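You operate a simulated robot arm through the tools that you are given. There is no shell and no other tool.

You are at the controls of a simulated robot arm. One attempt, no reset.

Task
Get the drill going again after a stop, and prove it with a short run.
Fine: switch off, pull the stop button out, shut the guard, run three seconds or more, switch off.

It is judged by the outcome, as a careful person would: the job done as asked, and still so three seconds after it is handed in. It fails if anything else is knocked over, pushed out of place, dropped, spilled or broken.

Robot
A 6-joint arm with a two-finger gripper, fixed in place. Base frame: the origin is on the floor under the middle of its stand, x ahead of it, y to its left, z up; the work surface is at about z = 0.74. Lengths are in m, angles in degrees, forces in N, time in s.
It reaches about 1.417 m from its shoulder. Its first joint turns from -166.0 to 166.0 degrees. Payload 3.43 kg.
The TCP is the grasp point between the finger pads, 0.02 m short of the fingertips. In the tool frame z runs along the fingers and y along their closing line. The gripper opens to 0.19 m; its body begins 0.248 m behind the TCP.
Orientation is told as [roll, pitch, yaw] about the base's x, y, z axes, in that order, counted from this pose: with the fingers straight down and closing along the base's y, the tool's x points along the base's -x, its y along +y and its z along -z.

Tools
- The arm moves only by the tool jog_arm. Its argument "moves" is a list of rows, each a list of 7 numbers: the turn, a rotation vector about the tool's x, y, z in degrees, then the shift along the tool's x, y, z in m, then the opening, from 0 (shut) to 1 (fully open). In form: [[ax, ay, az, tx, ty, tz, jaw], ...]. A call has 1 to 20 rows; each row shifts and turns the commanded pose from where the row before left it, along the tool's axes as they then stand. Rows are played at 5 a second. More than 0.05 m and 8.6 degrees between two rows, or a gripper value outside its range, and nothing of the call is played. Where a pose cannot be reached the arm comes as near as it can. A force on the tool above 40 N (or 10 N above the force at the start of the call, whichever is more), or a blocked arm, ends the call early, and 0.2 s more pass. Each finger travels about 0.153 m/s and halts on what it meets, pressing with about 41 N; the grip force reading is that of the motor and also rises with nothing between the fingers. The clock runs only during rows and for 0.2 s after the last one: add rows that do not move to give the fingers time. It gives the time, the measured TCP pose, the force on the tool (base axes), the opening and the grip force at its end, in the units of the frame above (readings bear some noise), with the torque about the TCP (base axes, N m) and any sound that the robot's microphone picked up, and new pictures: "views" is both (left out), scene, wrist or none.
- Cameras (640 x 400 px; columns grow to the right, rows downward): "scene" is fixed at [0.0369, -0.6433, 1.6774]; the picture's right is [0.84, -0.55, 0.00], its down [-0.30, -0.46, -0.84] and it looks along [0.46, 0.70, -0.54] (base axes); focal length 333 px, centre (320, 200). "wrist" rides on the gripper at [0.07, -0.008, -0.288] in the tool frame; the picture's right is [0.12, 0.99, 0.00], its down [-0.96, 0.11, -0.25] and it looks along [-0.25, 0.03, 0.97] (tool axes); focal length 261 px, centre (320, 200). There is no depth. A picture from a camera that has moved, and an enlarged one, comes with that camera's place and axes in the base frame and with its lens. The place of the scene camera against the robot may be out by one fixed shift of up to 0.025 m in any direction.
- lift_body(by): moves the trunk up (or, below 0, down) by that many m; the arm rides with it, the base frame stays. It gives what a move gives, with no picture.
- enlarge(camera, box): a new picture of the part [left, top, right, bottom] of that camera's present view, enlarged. It takes no simulated time.
- finish_job(): hands the job in; it is judged then, once.

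Nothing tells you positions but the pictures and the camera data. Unless the task says otherwise, let go and move clear before handing in.

The tools are called as a command line: name --pt "numbers of a row" for each row, then --argument value for the rest, lists and objects as JSON in quotes. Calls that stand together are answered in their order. jog_arm: Moves the arm, as the interface text tells. Its arguments: {"type":"object","properties":{"moves":{"type":"array"},"views":{"type":"string","enum":["both","scene","wrist","none"]}},"required":["moves"]} The other tools are called the same way: lift_body (by) moves the trunk up or down; enlarge (camera, box) takes an enlarged picture of a part of a camera's view; finish_job () hands the job in.

At the start:

```text
time: 0.0
position: [0.6231, -0.1023, 1.3812]
orientation: [0.0, 0.1, 0.2]
contact_force: [0.8, 0.8, 0.1]
wrist_torque: [-0.01, -0.01, 0.01]
gripper_width: 0.19
grip_force: 0.1
trunk travel left (down, up): [-0.275, 0.165]
```

scene: 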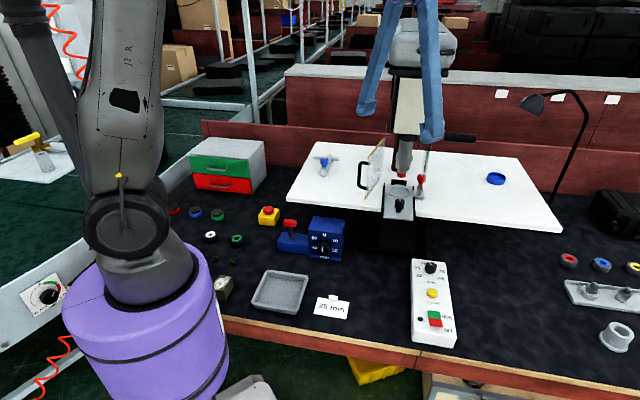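
wrist: 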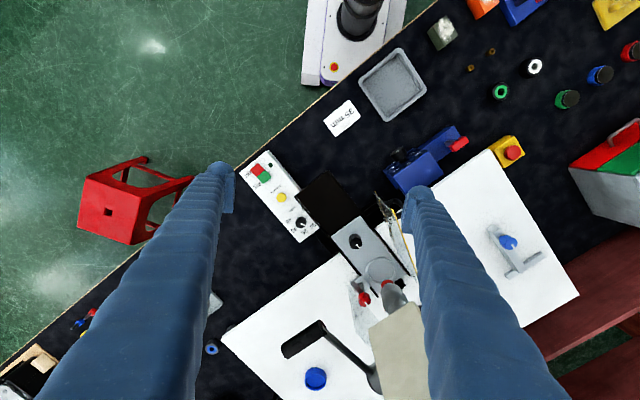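

I see a bench with a drill press, a white control panel in front, a yellow/red emergency stop box, and a guard near the chuck. I'll enlarge the views first to understand the controls.

enlarge --camera "scene" --box '[390, 250, 470, 350]'

enlarge --camera "scene" --box '[240, 190, 360, 270]'

enlarge --camera "scene" --box '[340, 120, 460, 220]'

enlarge --camera "wrist" --box '[230, 140, 330, 250]'

enlarge --camera "wrist" --box '[320, 180, 440, 320]'

```text
4.00 times, centred on (430, 300) of scene
camera zoom: at [0.0369, -0.6433, 1.6774], right [0.84, -0.55, 0.0], down [-0.3, -0.46, -0.84], along [0.46, 0.7, -0.54], focal length 1333 px, centre (-120, -200)
```

zoom: 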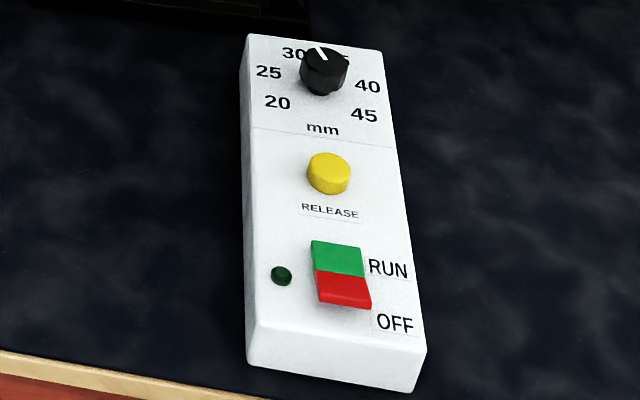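

```text
5.00 times, centred on (300, 230) of scene
camera zoom: at [0.0369, -0.6433, 1.6774], right [0.84, -0.55, 0.0], down [-0.3, -0.46, -0.84], along [0.46, 0.7, -0.54], focal length 1666 px, centre (420, 50)
```

zoom: 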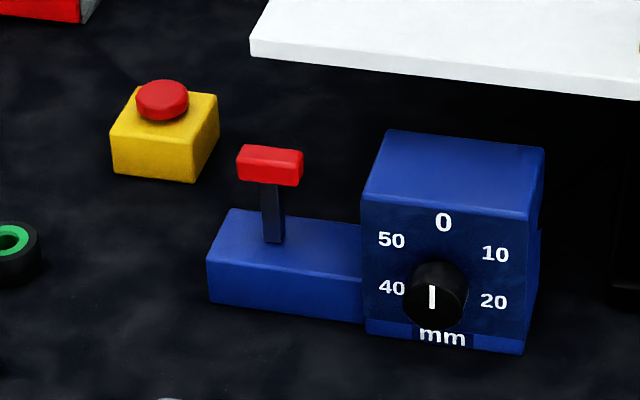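

```text
4.00 times, centred on (400, 170) of scene
camera zoom: at [0.0369, -0.6433, 1.6774], right [0.84, -0.55, 0.0], down [-0.3, -0.46, -0.84], along [0.46, 0.7, -0.54], focal length 1333 px, centre (0, 320)
```

zoom: 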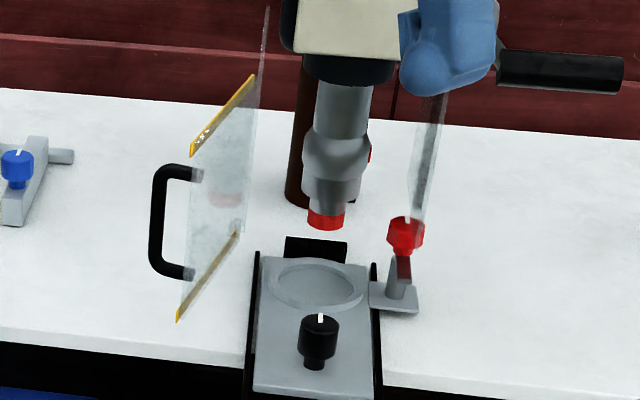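

```text
3.64 times, centred on (280, 195) of wrist
camera zoom: at [0.5526, -0.1108, 1.6703], right [-0.12, 0.99, 0.0], down [0.96, 0.12, 0.25], along [0.25, 0.03, -0.97], focal length 948 px, centre (466, 218)
```

zoom: 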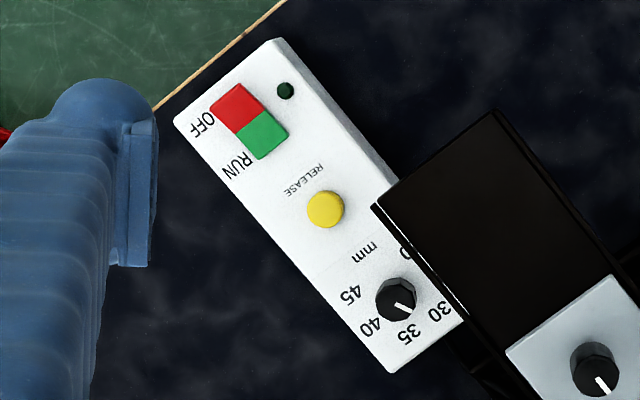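

```text
2.86 times, centred on (380, 250) of wrist
camera zoom: at [0.5526, -0.1108, 1.6703], right [-0.12, 0.99, 0.0], down [0.96, 0.12, 0.25], along [0.25, 0.03, -0.97], focal length 745 px, centre (149, 57)
```

zoom: 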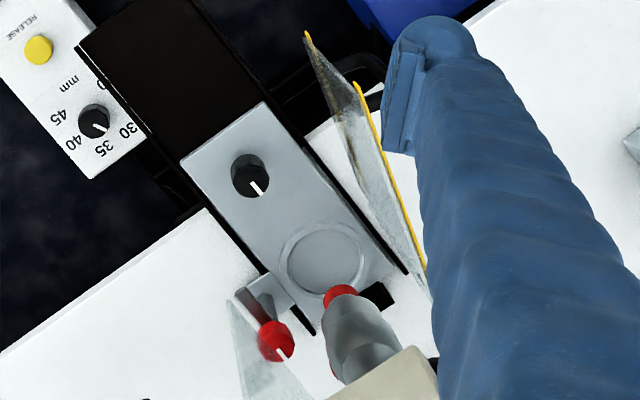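

The panel has a RUN/OFF rocker at about (0.71, -0.29, 0.80), the stop button is a red mushroom on the yellow box, and the clear guard with the black handle stands open at the drill. I'll move toward the panel for a closer look.

jog_arm --pt "0 0 0 -0.0125 -0.027 0.035 1" --pt "0 0 0 -0.0125 -0.027 0.035 1" --pt "0 0 0 -0.0125 -0.027 0.035 1" --pt "0 0 0 -0.0125 -0.027 0.035 1" --pt "0 0 0 -0.0125 -0.027 0.035 1" --pt "0 0 0 -0.0125 -0.027 0.035 1" --pt "0 0 0 -0.0125 -0.027 0.035 1"

```text
time: 1.6
position: [0.7158, -0.292, 1.1357]
orientation: [0.0, 0.1, 0.0]
contact_force: [0.7, -0.1, -0.8]
wrist_torque: [0.03, 0.08, -0.01]
gripper_width: 0.1901
grip_force: 0.1
trunk travel left (down, up): [-0.275, 0.165]
camera wrist: at [0.6444, -0.2996, 1.4233], right [-0.12, 0.99, 0.0], down [0.96, 0.12, 0.25], along [0.24, 0.03, -0.97], focal length 261 px, centre (320, 200)
```

scene: 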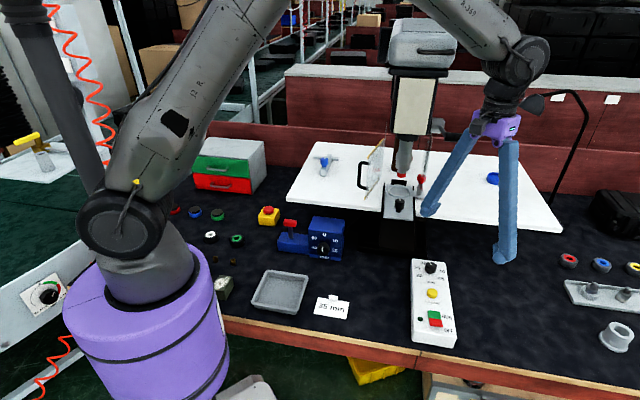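
wrist: 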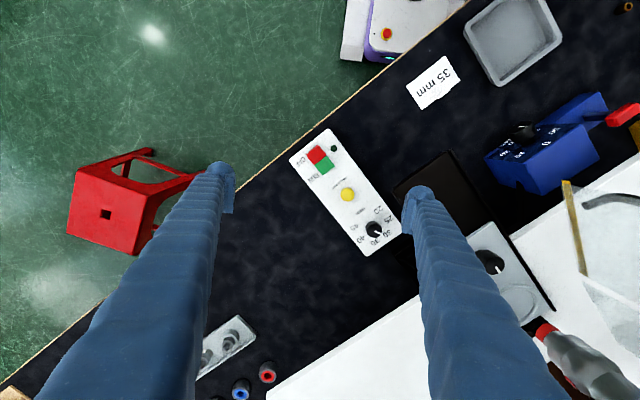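

The panel is now close below the gripper. I'll enlarge the rocker, the guard and the drill from here.

enlarge --camera "wrist" --box '[280, 125, 400, 260]'

enlarge --camera "wrist" --box '[440, 160, 640, 400]'

enlarge --camera "scene" --box '[340, 60, 460, 220]'

enlarge --camera "scene" --box '[410, 295, 460, 345]'

```text
2.96 times, centred on (340, 192) of wrist
camera zoom: at [0.6444, -0.2996, 1.4233], right [-0.12, 0.99, 0.0], down [0.96, 0.12, 0.25], along [0.24, 0.03, -0.97], focal length 772 px, centre (261, 222)
```

zoom: 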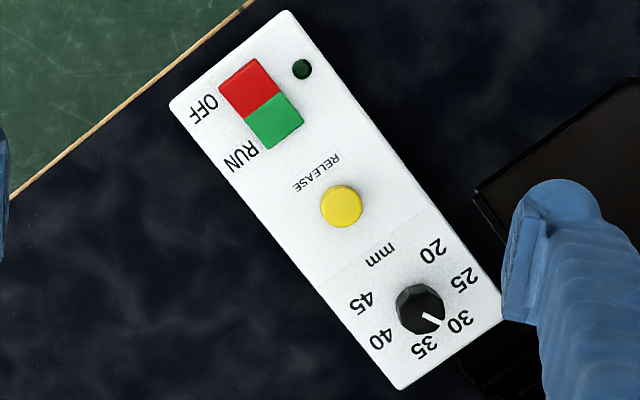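

```text
1.67 times, centred on (540, 280) of wrist
camera zoom: at [0.6444, -0.2996, 1.4233], right [-0.12, 0.99, 0.0], down [0.96, 0.12, 0.25], along [0.24, 0.03, -0.97], focal length 434 px, centre (-47, 67)
```

zoom: 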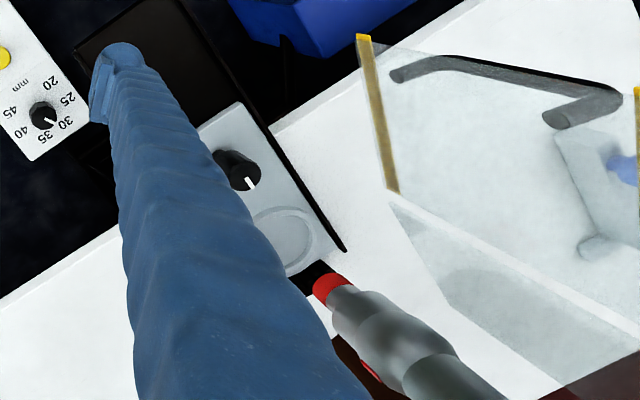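

```text
2.50 times, centred on (400, 140) of scene
camera zoom: at [0.0369, -0.6433, 1.6774], right [0.84, -0.55, 0.0], down [-0.3, -0.46, -0.84], along [0.46, 0.7, -0.54], focal length 833 px, centre (120, 350)
```

zoom: 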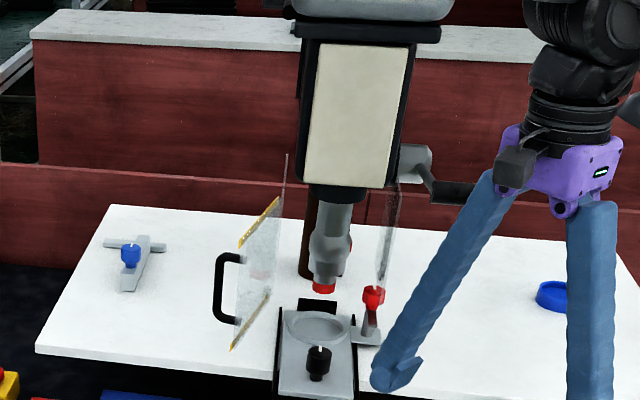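

```text
8.00 times, centred on (435, 320) of scene
camera zoom: at [0.0369, -0.6433, 1.6774], right [0.84, -0.55, 0.0], down [-0.3, -0.46, -0.84], along [0.46, 0.7, -0.54], focal length 2666 px, centre (-600, -760)
```

zoom: 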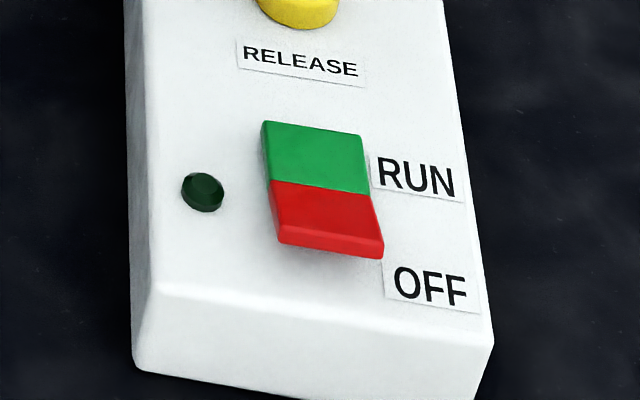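

The rocker looks to be in RUN (red end raised), with its red half at about (0.696, -0.304, 0.80). I'll turn the gripper 45° to line up with the bench, close the fingers and come down partway for another look.

jog_arm --pt "0 0 -7.5 0 0 0.02 0" --pt "0 0 -7.5 0 0 0.02 0" --pt "0 0 -7.5 0 0 0.02 0" --pt "0 0 -7.5 0 0 0.02 0" --pt "0 0 -7.5 0 0 0.02 0" --pt "0 0 -7.5 0 0 0.02 0" --pt "0 0 0 0 0 0 0"

```text
time: 3.2
position: [0.711, -0.2923, 1.0183]
orientation: [0.1, 0.0, 45.2]
contact_force: [-0.2, 0.9, -0.3]
wrist_torque: [0.02, 0.01, 0.0]
gripper_width: 0.0001
grip_force: 33.9
trunk travel left (down, up): [-0.275, 0.165]
camera wrist: at [0.667, -0.3468, 1.3059], right [-0.79, 0.62, 0.0], down [0.6, 0.76, 0.25], along [0.15, 0.2, -0.97], focal length 261 px, centre (320, 200)
```

scene: 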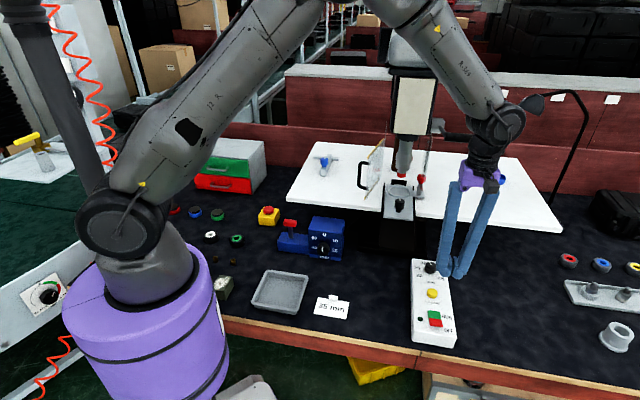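
wrist: 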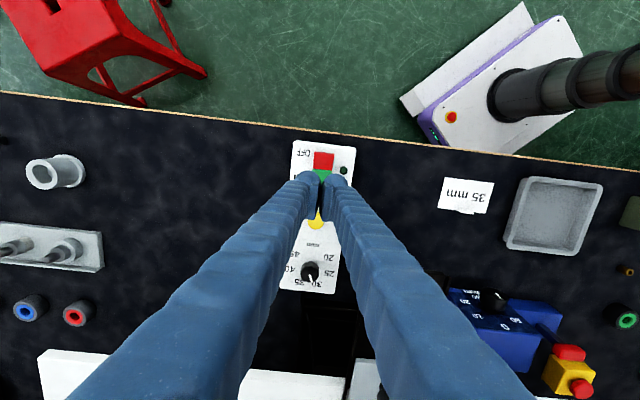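

The gripper is closed and aligned over the panel. I'll enlarge to measure the rocker accurately.

enlarge --camera "wrist" --box '[270, 130, 370, 200]'

enlarge --camera "scene" --box '[400, 230, 500, 350]'

```text
5.71 times, centred on (320, 165) of wrist
camera zoom: at [0.667, -0.3468, 1.3059], right [-0.79, 0.62, 0.0], down [0.6, 0.76, 0.25], along [0.15, 0.2, -0.97], focal length 1489 px, centre (320, 400)
```

zoom: 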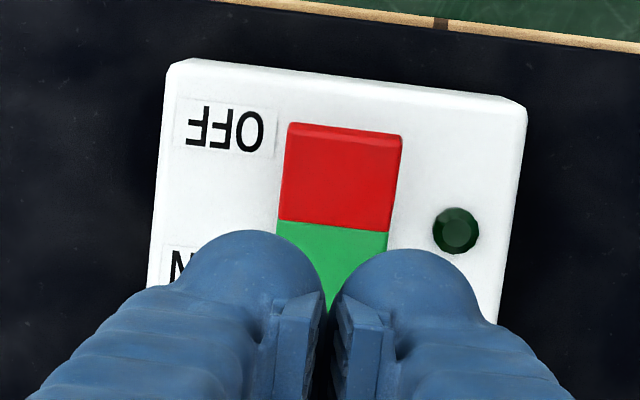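

```text
3.33 times, centred on (450, 290) of scene
camera zoom: at [0.0369, -0.6433, 1.6774], right [0.84, -0.55, 0.0], down [-0.3, -0.46, -0.84], along [0.46, 0.7, -0.54], focal length 1111 px, centre (-113, -100)
```

zoom: 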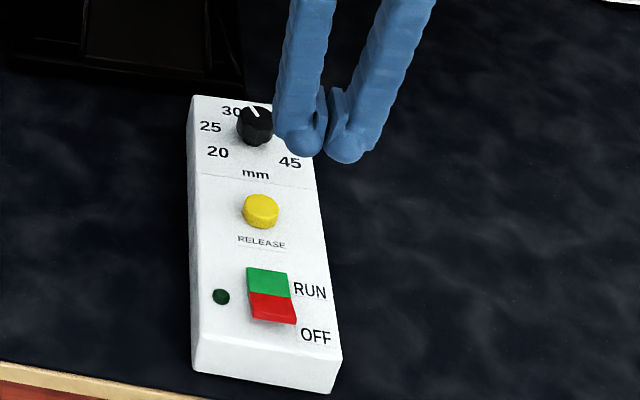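

The rocker runs along the bench's front-back line, with the red outer half centred at about (0.692, -0.305, 0.805). I'll come down above it and check the alignment.

jog_arm --pt "0 0 0 0.0056 0.0011 0.03 0" --pt "0 0 0 0.0056 0.0011 0.03 0" --pt "0 0 0 0.0056 0.0011 0.03 0" --pt "0 0 0 0.0056 0.0011 0.03 0" --pt "0 0 0 0 0 0.02 0"

enlarge --camera "scene" --box '[400, 260, 480, 350]'

enlarge --camera "wrist" --box '[270, 110, 370, 200]'

```text
time: 4.4
position: [0.6936, -0.3051, 0.876]
orientation: [0.0, 0.0, 45.1]
contact_force: [-1.4, 0.0, -0.2]
wrist_torque: [0.0, 0.02, -0.02]
gripper_width: 0.0001
grip_force: 34.4
trunk travel left (down, up): [-0.275, 0.165]
camera wrist: at [0.6489, -0.3594, 1.1647], right [-0.79, 0.62, 0.0], down [0.6, 0.76, 0.25], along [0.15, 0.19, -0.97], focal length 261 px, centre (320, 200)
```

scene: 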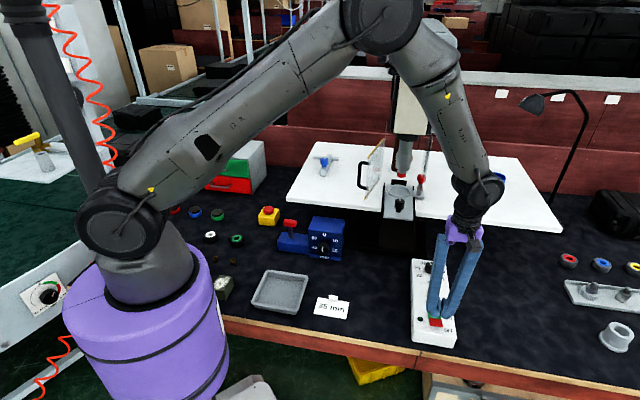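
wrist: 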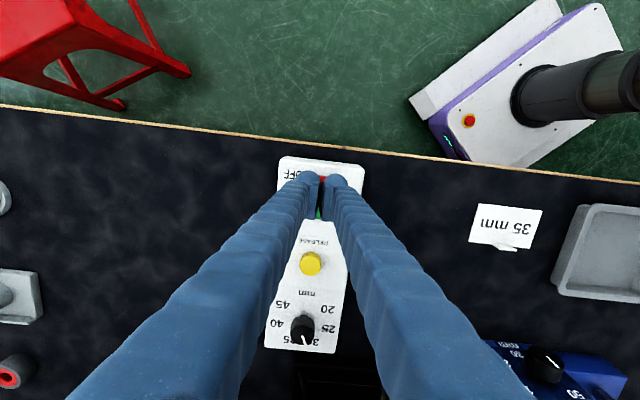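

```text
4.44 times, centred on (440, 305) of scene
camera zoom: at [0.0369, -0.6433, 1.6774], right [0.84, -0.55, 0.0], down [-0.3, -0.46, -0.84], along [0.46, 0.7, -0.54], focal length 1481 px, centre (-213, -267)
```

zoom: 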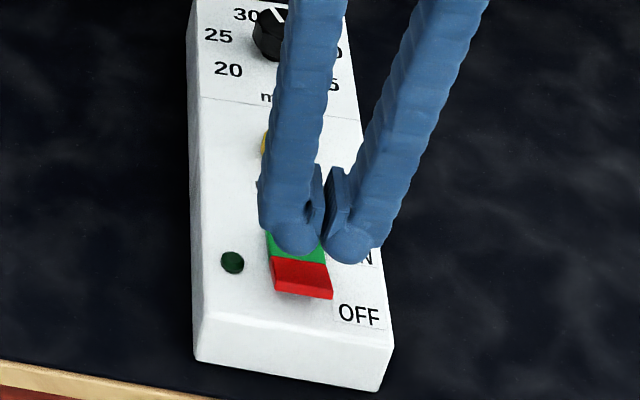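

```text
4.44 times, centred on (320, 155) of wrist
camera zoom: at [0.6489, -0.3594, 1.1647], right [-0.79, 0.62, 0.0], down [0.6, 0.76, 0.25], along [0.15, 0.19, -0.97], focal length 1158 px, centre (320, 400)
```

zoom: 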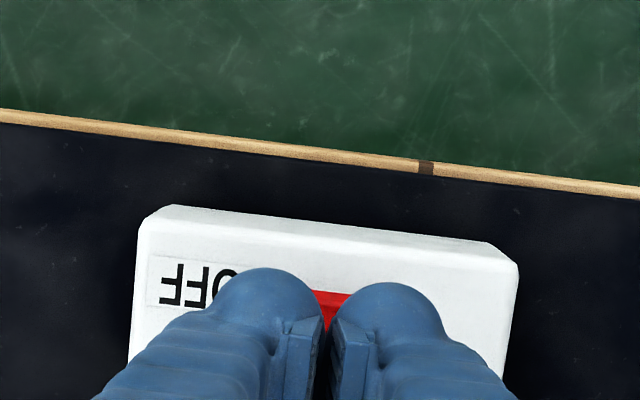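

The fingers are over the red half of the rocker. I'll lower slowly until the rocker gives.

jog_arm --pt "0 0 0 0 0 0.02 0" --pt "0 0 0 0 0 0.015 0" --pt "0 0 0 0 0 0.008 0" --pt "0 0 0 0 0 0.004 0" --pt "0 0 0 0 0 0.004 0" --pt "0 0 0 0 0 0.0 0"

enlarge --camera "scene" --box '[400, 260, 480, 350]'

enlarge --camera "wrist" --box '[270, 130, 370, 220]'

```text
time: 5.8
position: [0.6919, -0.3043, 0.8279]
orientation: [0.0, 0.0, 45.1]
contact_force: [-1.1, 0.7, 12.4]
wrist_torque: [0.13, -0.12, -0.04]
gripper_width: 0.0059
grip_force: 34.2
trunk travel left (down, up): [-0.275, 0.165]
camera wrist: at [0.6473, -0.3596, 1.1159], right [-0.79, 0.62, 0.0], down [0.6, 0.76, 0.25], along [0.15, 0.19, -0.97], focal length 261 px, centre (320, 200)
```

scene: 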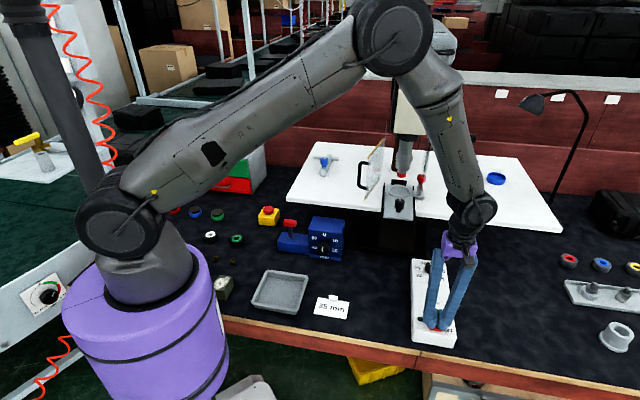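
wrist: 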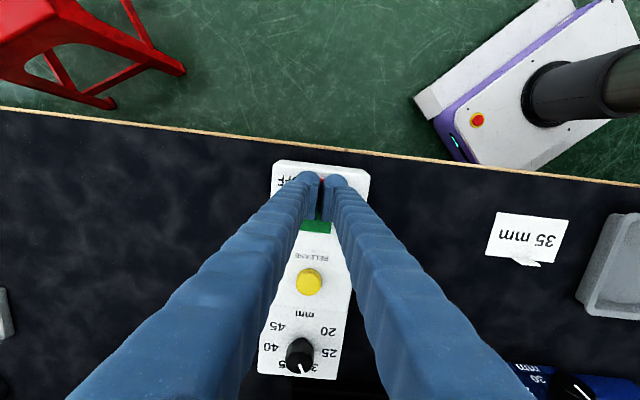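

```text
4.44 times, centred on (440, 305) of scene
camera zoom: at [0.0369, -0.6433, 1.6774], right [0.84, -0.55, 0.0], down [-0.3, -0.46, -0.84], along [0.46, 0.7, -0.54], focal length 1481 px, centre (-213, -267)
```

zoom: 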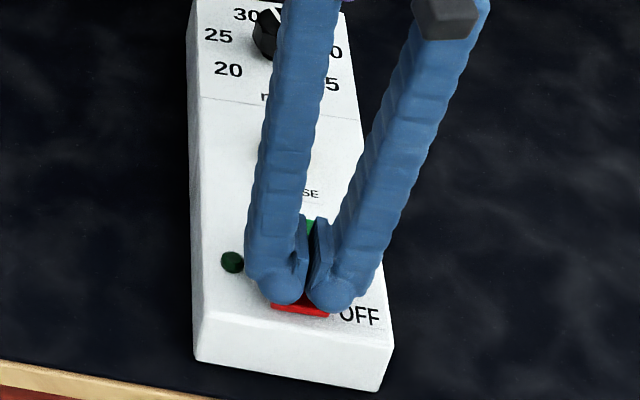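

```text
4.44 times, centred on (320, 175) of wrist
camera zoom: at [0.6473, -0.3596, 1.1159], right [-0.79, 0.62, 0.0], down [0.6, 0.76, 0.25], along [0.15, 0.19, -0.97], focal length 1158 px, centre (320, 311)
```

zoom: 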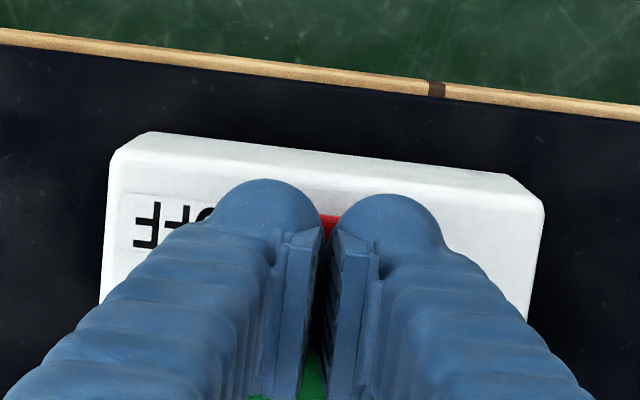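

The fingers are touching the red half with 12 N but there was no click yet. I'll press a little further.

jog_arm --pt "0 0 0 0 0 0.003 0" --pt "0 0 0 0 0 0.003 0" --pt "0 0 0 0 0 0.003 0" --pt "0 0 0 0 0 0 0"

enlarge --camera "scene" --box '[400, 260, 480, 350]'

```text
time: 6.3
position: [0.6917, -0.3059, 0.8274]
orientation: [-0.2, -0.1, 45.1]
contact_force: [-8.4, 0.5, 17.3]
wrist_torque: [0.27, 0.03, 0.05]
gripper_width: 0.006
grip_force: 33.9
trunk travel left (down, up): [-0.275, 0.165]
stopped in row 2: the force on the tool passed its limit at 45 N (the readings are from after the stop); the commanded pose is now the measured one
camera wrist: at [0.6466, -0.3596, 1.1158], right [-0.79, 0.62, 0.0], down [0.6, 0.76, 0.25], along [0.16, 0.19, -0.97], focal length 261 px, centre (320, 200)
```

scene: 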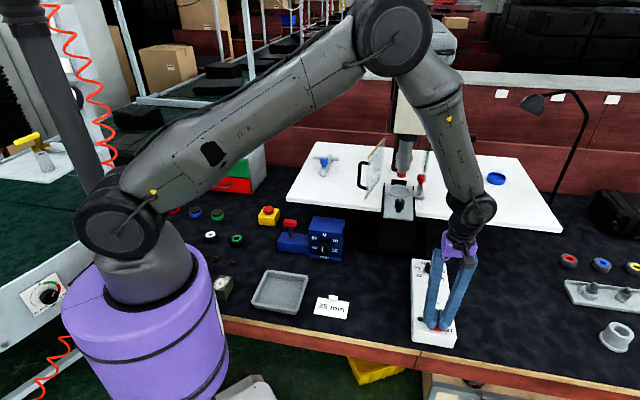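
wrist: 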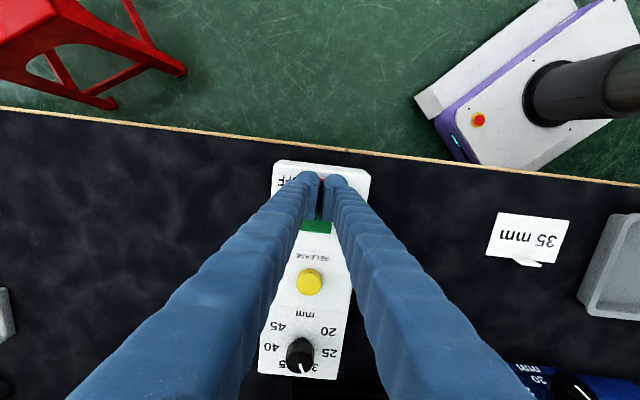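

```text
4.44 times, centred on (440, 305) of scene
camera zoom: at [0.0369, -0.6433, 1.6774], right [0.84, -0.55, 0.0], down [-0.3, -0.46, -0.84], along [0.46, 0.7, -0.54], focal length 1481 px, centre (-213, -267)
```

zoom: 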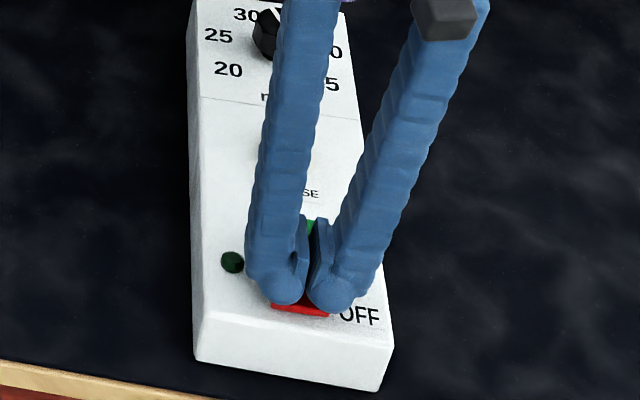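

The rocker is hard against its stop, so it should be in OFF. I'll lift off and check its tilt.

jog_arm --pt "0 0 0 0 0 -0.02 0" --pt "0 0 0 0 0 -0.04 0" --pt "0 0 0 -0.02 0 -0.04 0" --pt "0 0 0 -0.03 0 -0.035 0" --pt "0 0 0 -0.03 0 -0.035 0"

enlarge --camera "scene" --box '[410, 295, 460, 345]'

enlarge --camera "wrist" --box '[270, 110, 370, 200]'

```text
time: 7.5
position: [0.749, -0.2478, 0.9957]
orientation: [-0.1, 0.1, 45.1]
contact_force: [-0.4, 0.2, -0.2]
wrist_torque: [-0.04, 0.0, -0.02]
gripper_width: 0.0
grip_force: 34.2
trunk travel left (down, up): [-0.275, 0.165]
camera wrist: at [0.704, -0.3024, 1.2842], right [-0.79, 0.62, 0.0], down [0.6, 0.76, 0.25], along [0.15, 0.19, -0.97], focal length 261 px, centre (320, 200)
```

scene: 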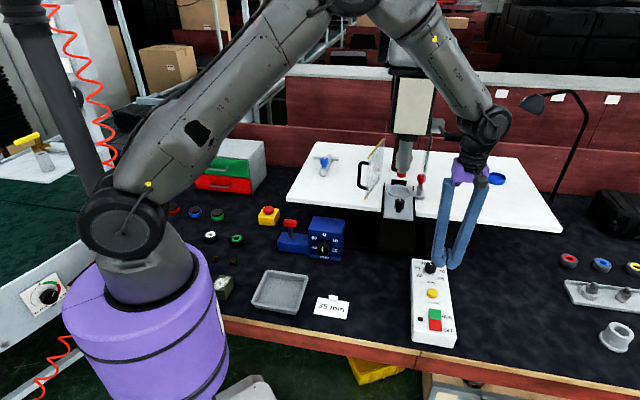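
wrist: 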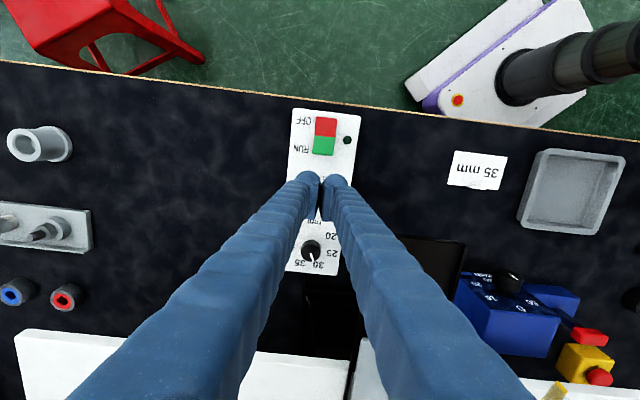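

```text
8.00 times, centred on (435, 320) of scene
camera zoom: at [0.0369, -0.6433, 1.6774], right [0.84, -0.55, 0.0], down [-0.3, -0.46, -0.84], along [0.46, 0.7, -0.54], focal length 2666 px, centre (-600, -760)
```

zoom: 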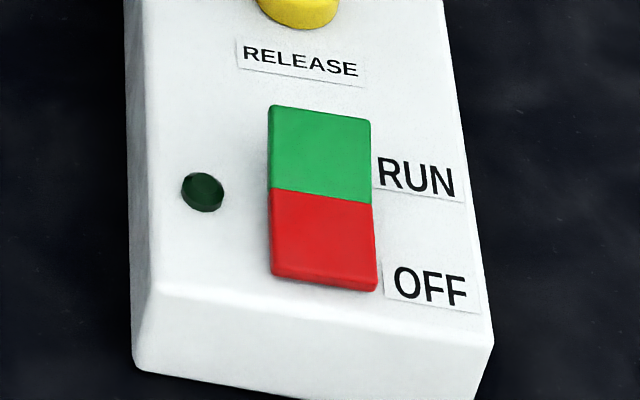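

```text
4.44 times, centred on (320, 155) of wrist
camera zoom: at [0.704, -0.3024, 1.2842], right [-0.79, 0.62, 0.0], down [0.6, 0.76, 0.25], along [0.15, 0.19, -0.97], focal length 1158 px, centre (320, 400)
```

zoom: 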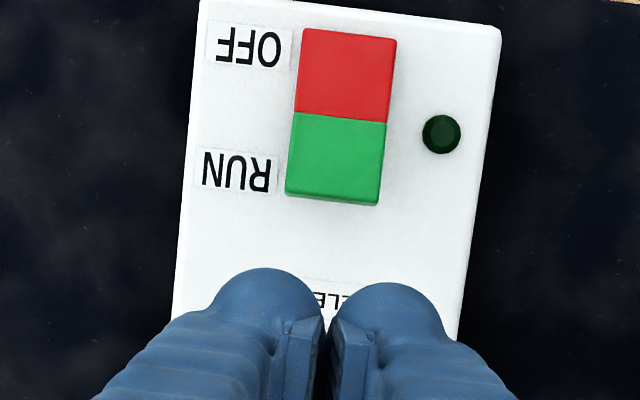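

The rocker now shows OFF (red end down, green end raised). Next I'll lift clear of the guard and travel over to the yellow stop box, near (0.54, 0.535, 0.80).

jog_arm --pt "0 0 0 0.0045 0.0218 -0.0418 0" --pt "0 0 0 0.0045 0.0218 -0.0418 0" --pt "0 0 0 0.0045 0.0218 -0.0418 0" --pt "0 0 0 0.0045 0.0218 -0.0418 0" --pt "0 0 0 0.0045 0.0218 -0.0418 0" --pt "0 0 0 0.0045 0.0218 -0.0418 0" --pt "0 0 0 0.0045 0.0218 -0.0418 0" --pt "0 0 0 0.0045 0.0218 -0.0418 0" --pt "0 0 0 -0.0262 0.0375 0.003 0" --pt "0 0 0 -0.0262 0.0375 0.003 0" --pt "0 0 0 -0.0262 0.0375 0.003 0" --pt "0 0 0 -0.0262 0.0375 0.003 0" --pt "0 0 0 -0.0262 0.0375 0.003 0.3" --pt "0 0 0 -0.0262 0.0375 0.003 0.3" --pt "0 0 0 -0.0262 0.0375 0.003 0.5" --pt "0 0 0 -0.0262 0.0375 0.003 0.5" --pt "0 0 0 -0.0262 0.0375 0.003 0.5" --pt "0 0 0 -0.0262 0.0375 0.003 0.5"

```text
time: 11.3
position: [0.5251, 0.2977, 1.2932]
orientation: [-0.1, 0.4, 44.5]
contact_force: [1.8, 0.1, -1.0]
wrist_torque: [-0.11, 0.25, -0.01]
gripper_width: 0.0951
grip_force: 0.1
trunk travel left (down, up): [-0.275, 0.165]
camera wrist: at [0.4826, 0.2448, 1.5811], right [-0.78, 0.62, 0.0], down [0.61, 0.76, 0.24], along [0.15, 0.19, -0.97], focal length 261 px, centre (320, 200)
```

scene: 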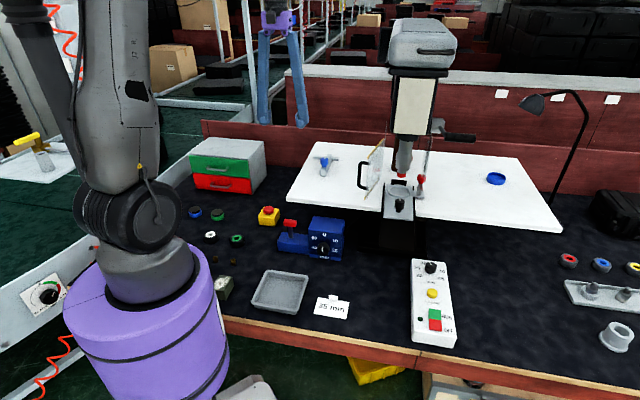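
wrist: 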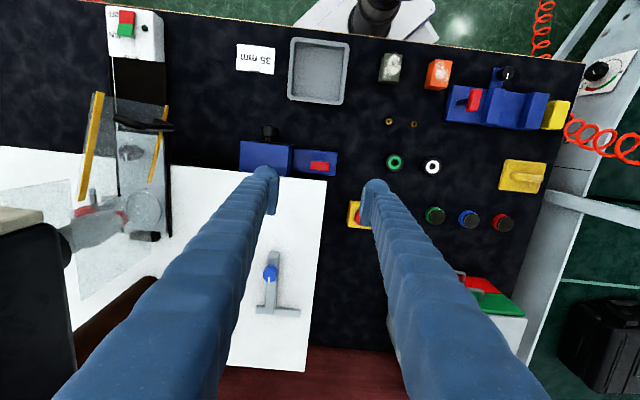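

The stop box is visible beside the white board. I'll move over it and descend partway with the gripper half open.

jog_arm --pt "0 0 0 -0.0221 0.0189 0.0366 0.6" --pt "0 0 0 -0.0221 0.0189 0.0366 0.6" --pt "0 0 0 -0.0221 0.0189 0.0366 0.6" --pt "0 0 0 -0.0221 0.0189 0.0366 0.6" --pt "0 0 0 -0.0221 0.0189 0.0366 0.6" --pt "0 0 0 -0.0221 0.0189 0.0366 0.6" --pt "0 0 0 -0.0221 0.0189 0.0366 0.6" --pt "0 0 0 -0.0221 0.0189 0.0366 0.6" --pt "0 0 0 0 0 0 0.6"

enlarge --camera "wrist" --box '[240, 110, 400, 260]'

enlarge --camera "scene" --box '[220, 170, 340, 260]'

```text
time: 13.3
position: [0.5374, 0.5337, 1.0057]
orientation: [-0.2, -0.1, 45.0]
contact_force: [-0.4, 0.3, -0.2]
wrist_torque: [-0.07, -0.04, -0.01]
gripper_width: 0.114
grip_force: 0.0
trunk travel left (down, up): [-0.275, 0.165]
camera wrist: at [0.492, 0.4798, 1.2938], right [-0.79, 0.62, 0.0], down [0.6, 0.76, 0.25], along [0.16, 0.19, -0.97], focal length 261 px, centre (320, 200)
```

scene: 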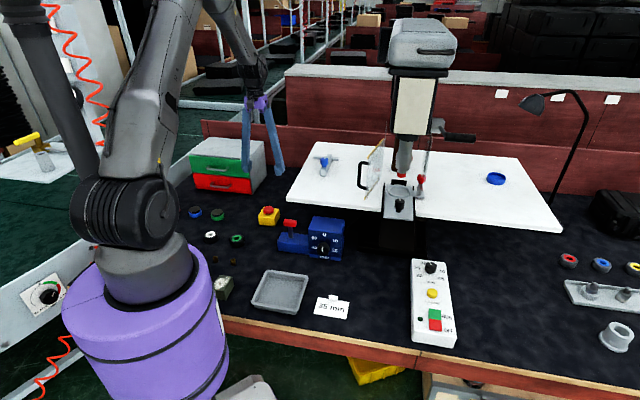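
wrist: 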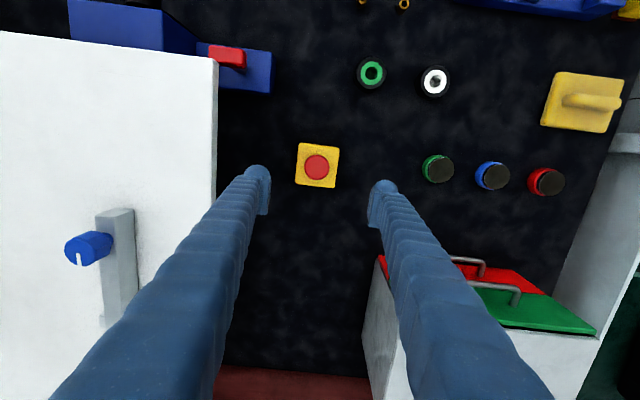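

```text
2.67 times, centred on (320, 185) of wrist
camera zoom: at [0.492, 0.4798, 1.2938], right [-0.79, 0.62, 0.0], down [0.6, 0.76, 0.25], along [0.16, 0.19, -0.97], focal length 695 px, centre (320, 240)
```

zoom: 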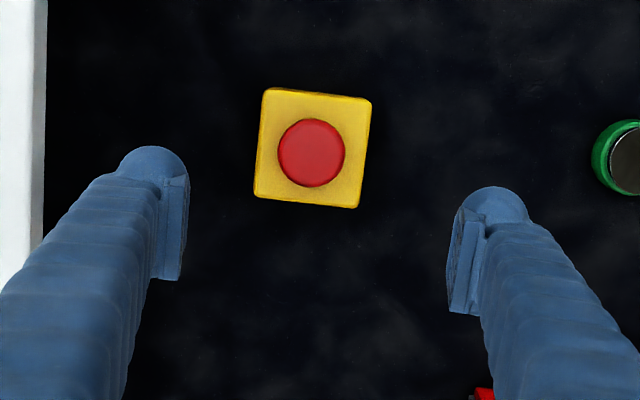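

```text
4.44 times, centred on (280, 215) of scene
camera zoom: at [0.0369, -0.6433, 1.6774], right [0.84, -0.55, 0.0], down [-0.3, -0.46, -0.84], along [0.46, 0.7, -0.54], focal length 1481 px, centre (498, 133)
```

zoom: 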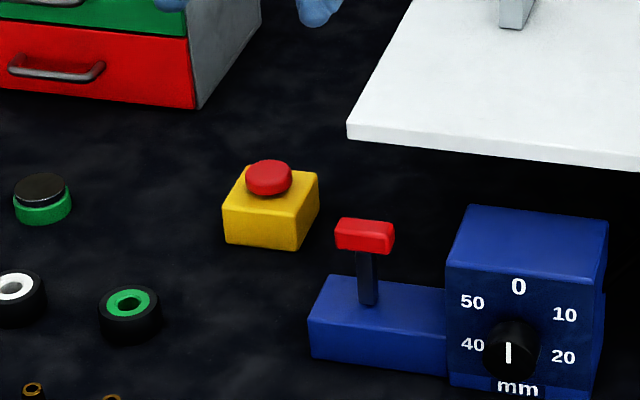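

The red mushroom is nearly under the gripper at about (0.538, 0.525), top near z 0.805, diameter about 0.048. I'll correct the offset and descend to just above it.

jog_arm --pt "0 0 0 0.0014 -0.0017 0.037 0.45" --pt "0 0 0 0.0014 -0.0017 0.037 0.4" --pt "0 0 0 0.0014 -0.0017 0.037 0.38" --pt "0 0 0 0.0014 -0.0016 0.034 0.38" --pt "0 0 0 0 0 0 0.38"

enlarge --camera "wrist" --box '[250, 130, 390, 240]'

enlarge --camera "scene" --box '[230, 170, 310, 240]'

```text
time: 14.5
position: [0.5379, 0.5248, 0.8608]
orientation: [-0.2, 0.0, 45.0]
contact_force: [0.3, 0.9, 0.3]
wrist_torque: [-0.06, -0.02, 0.01]
gripper_width: 0.0725
grip_force: 0.0
trunk travel left (down, up): [-0.275, 0.165]
camera wrist: at [0.4935, 0.4704, 1.1479], right [-0.79, 0.62, 0.0], down [0.6, 0.76, 0.25], along [0.16, 0.19, -0.97], focal length 261 px, centre (320, 200)
```

scene: 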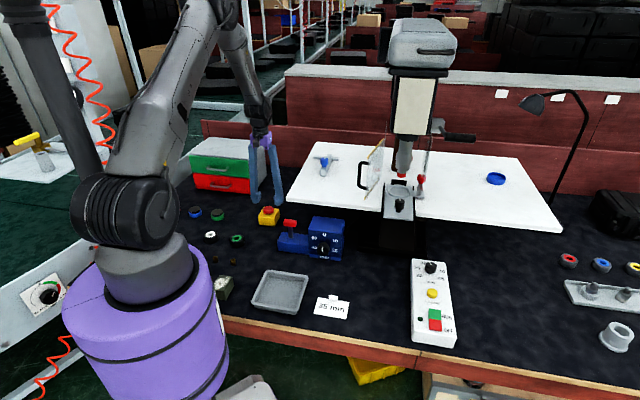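
wrist: 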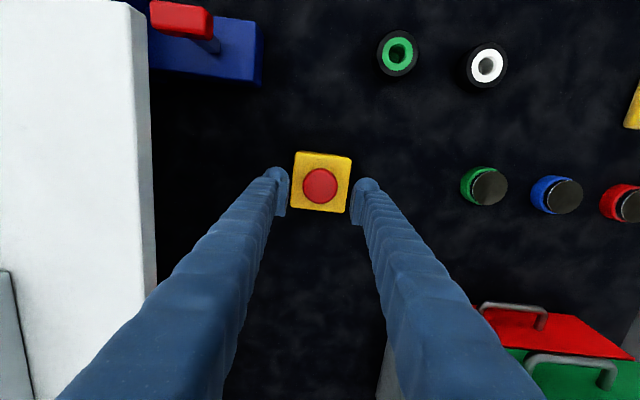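

```text
3.64 times, centred on (320, 185) of wrist
camera zoom: at [0.4935, 0.4704, 1.1479], right [-0.79, 0.62, 0.0], down [0.6, 0.76, 0.25], along [0.16, 0.19, -0.97], focal length 948 px, centre (320, 254)
```

zoom: 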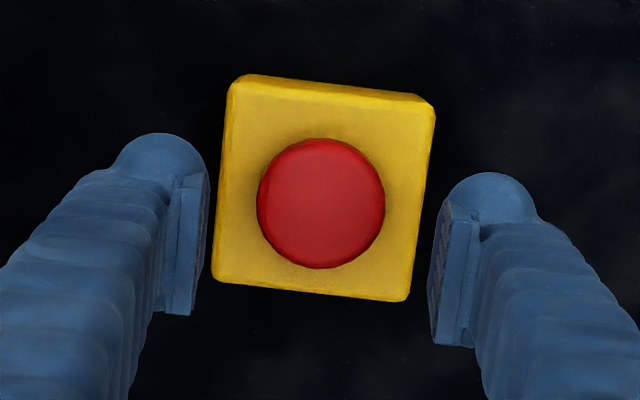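

```text
5.71 times, centred on (270, 205) of scene
camera zoom: at [0.0369, -0.6433, 1.6774], right [0.84, -0.55, 0.0], down [-0.3, -0.46, -0.84], along [0.46, 0.7, -0.54], focal length 1905 px, centre (606, 171)
```

zoom: 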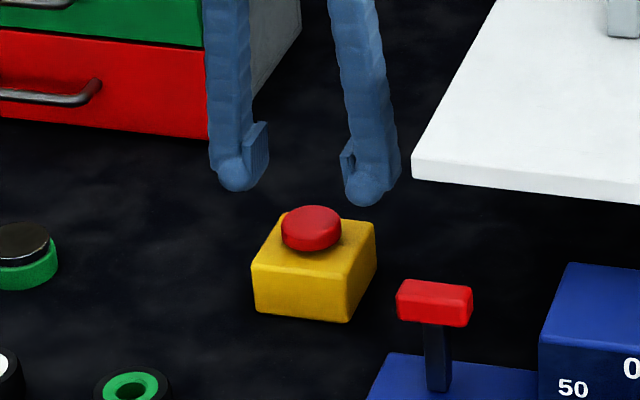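

The mushroom is centred between the fingers. I'll narrow the opening a little and lower alongside the mushroom in small steps.

jog_arm --pt "0 0 0 0 0 0.02 0.34" --pt "0 0 0 0 0 0.015 0.34" --pt "0 0 0 0 0 0.008 0.34" --pt "0 0 0 0 0 0.004 0.34" --pt "0 0 0 0 0 0.0 0.34"

enlarge --camera "wrist" --box '[250, 130, 390, 240]'

enlarge --camera "scene" --box '[230, 170, 310, 240]'

```text
time: 15.7
position: [0.5385, 0.5231, 0.8143]
orientation: [-0.3, -0.1, 44.9]
contact_force: [-0.2, -0.1, 0.3]
wrist_torque: [0.01, 0.0, 0.0]
gripper_width: 0.065
grip_force: 0.1
trunk travel left (down, up): [-0.275, 0.165]
camera wrist: at [0.4936, 0.4682, 1.1015], right [-0.79, 0.62, 0.0], down [0.6, 0.76, 0.25], along [0.16, 0.19, -0.97], focal length 261 px, centre (320, 200)
```

scene: 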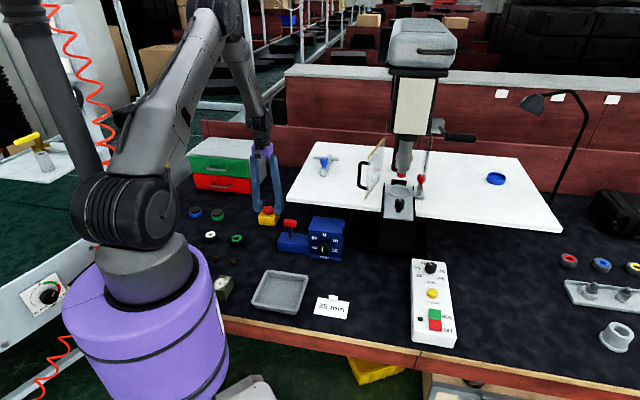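
wrist: 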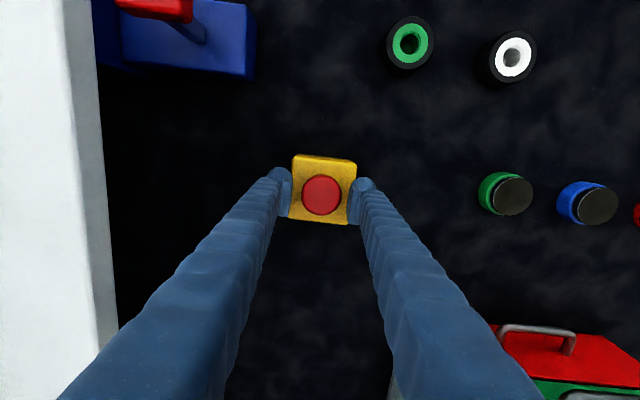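

```text
3.64 times, centred on (320, 185) of wrist
camera zoom: at [0.4936, 0.4682, 1.1015], right [-0.79, 0.62, 0.0], down [0.6, 0.76, 0.25], along [0.16, 0.19, -0.97], focal length 948 px, centre (320, 254)
```

zoom: 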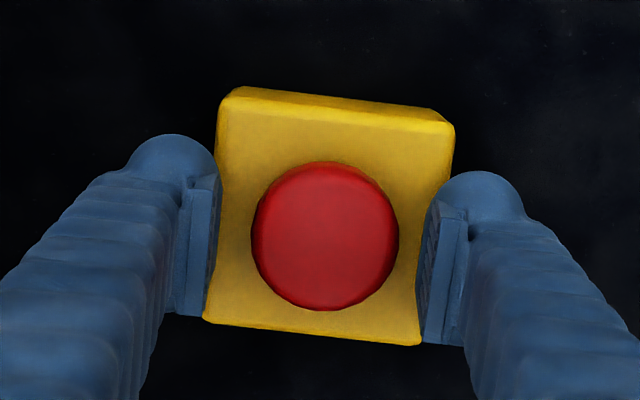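

```text
5.71 times, centred on (270, 205) of scene
camera zoom: at [0.0369, -0.6433, 1.6774], right [0.84, -0.55, 0.0], down [-0.3, -0.46, -0.84], along [0.46, 0.7, -0.54], focal length 1905 px, centre (606, 171)
```

zoom: 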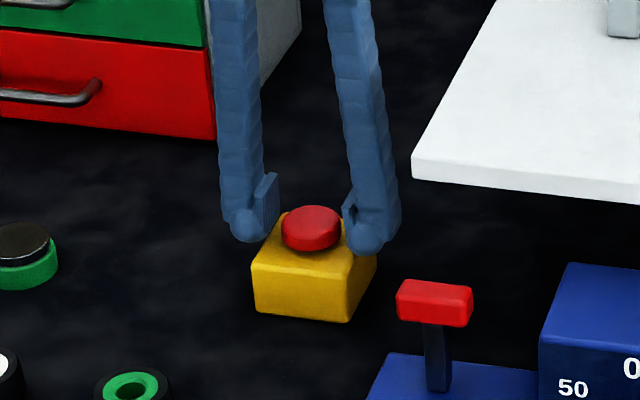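

The fingertips are beside the mushroom with no contact yet. I'll go down a few more millimetres, then close on it.

jog_arm --pt "0 0 0 0 0 0.003 0.34" --pt "0 0 0 0 0 0.002 0.34" --pt "0 0 0 0 0 0.0 0.15" --pt "0 0 0 0 0 0.0 0.1" --pt "0 0 0 0 0 0.0 0.1"

enlarge --camera "wrist" --box '[250, 130, 390, 240]'

enlarge --camera "scene" --box '[230, 170, 310, 240]'

```text
time: 16.9
position: [0.538, 0.5246, 0.8099]
orientation: [-0.3, -0.1, 45.1]
contact_force: [-12.8, 16.1, 5.8]
wrist_torque: [0.33, 0.33, -0.09]
gripper_width: 0.0462
grip_force: 45.3
trunk travel left (down, up): [-0.275, 0.165]
camera wrist: at [0.4928, 0.4695, 1.0975], right [-0.79, 0.62, 0.0], down [0.6, 0.76, 0.25], along [0.16, 0.19, -0.97], focal length 261 px, centre (320, 200)
```

scene: 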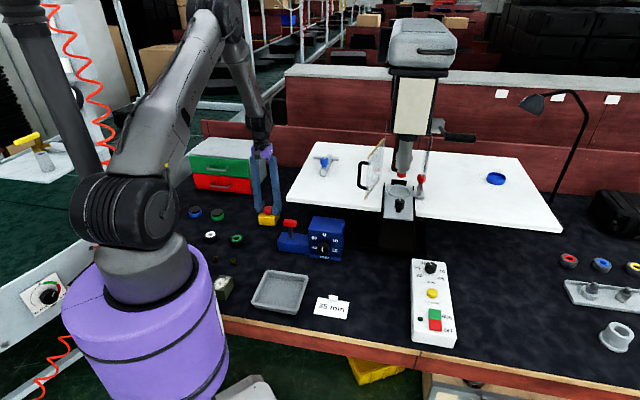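
wrist: 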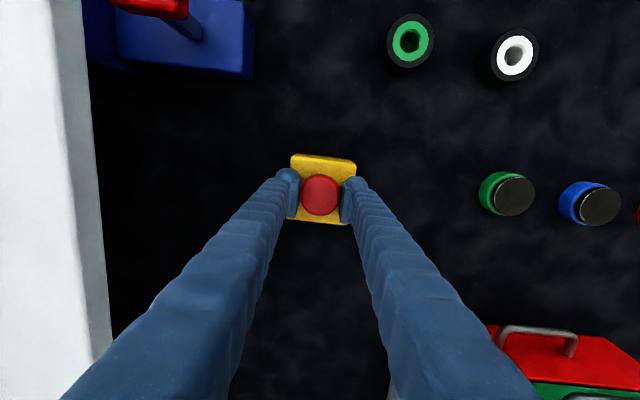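

```text
3.64 times, centred on (320, 185) of wrist
camera zoom: at [0.4928, 0.4695, 1.0975], right [-0.79, 0.62, 0.0], down [0.6, 0.76, 0.25], along [0.16, 0.19, -0.97], focal length 948 px, centre (320, 254)
```

zoom: 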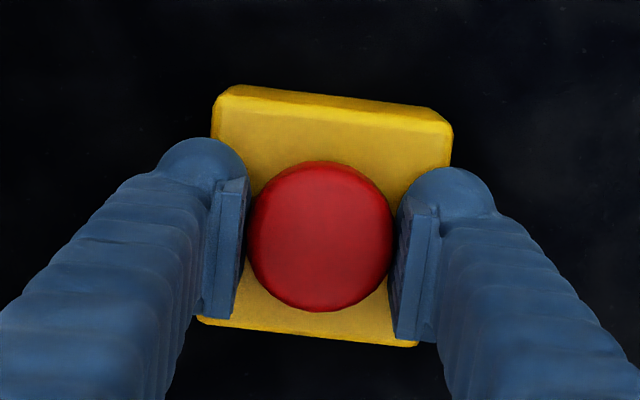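

```text
5.71 times, centred on (270, 205) of scene
camera zoom: at [0.0369, -0.6433, 1.6774], right [0.84, -0.55, 0.0], down [-0.3, -0.46, -0.84], along [0.46, 0.7, -0.54], focal length 1905 px, centre (606, 171)
```

zoom: 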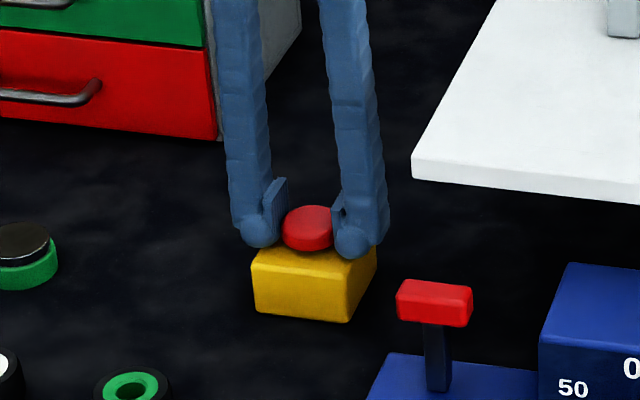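

I'm gripping the mushroom (width 0.046) with a small sideways load. I'll relieve that by a millimetre and pull straight up gently.

jog_arm --pt "0 0 0 0 0.001 0 0.1" --pt "0 0 0 0 0.0005 0 0.1" --pt "0 0 0 0 0 -0.002 0.1" --pt "0 0 0 0 0 -0.002 0.1" --pt "0 0 0 0 0 -0.002 0.1" --pt "0 0 0 0 0 0 0.1"

enlarge --camera "scene" --box '[230, 170, 310, 240]'

```text
time: 18.3
position: [0.5383, 0.5239, 0.8153]
orientation: [-0.2, 0.0, 45.0]
contact_force: [-7.1, 8.7, 0.0]
wrist_torque: [-0.11, 0.24, 0.03]
gripper_width: 0.0461
grip_force: 44.8
trunk travel left (down, up): [-0.275, 0.165]
camera wrist: at [0.4932, 0.4699, 1.1033], right [-0.79, 0.62, 0.0], down [0.6, 0.76, 0.25], along [0.15, 0.19, -0.97], focal length 261 px, centre (320, 200)
```

scene: 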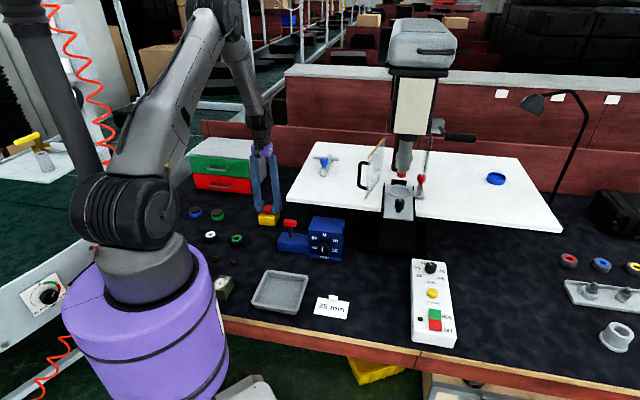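
wrist: 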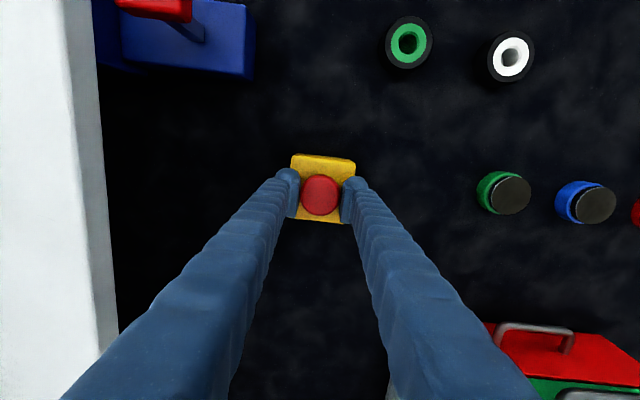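

```text
5.71 times, centred on (270, 205) of scene
camera zoom: at [0.0369, -0.6433, 1.6774], right [0.84, -0.55, 0.0], down [-0.3, -0.46, -0.84], along [0.46, 0.7, -0.54], focal length 1905 px, centre (606, 171)
```

zoom: 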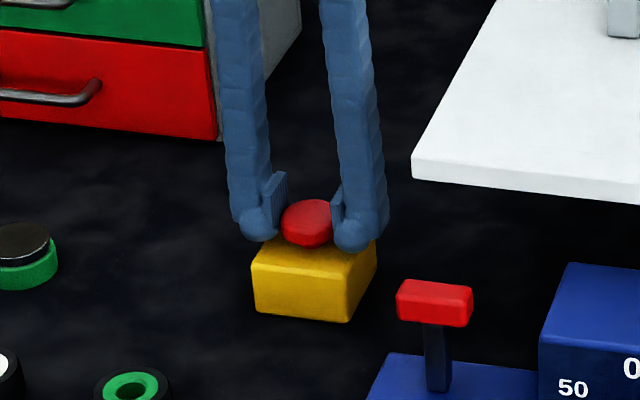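

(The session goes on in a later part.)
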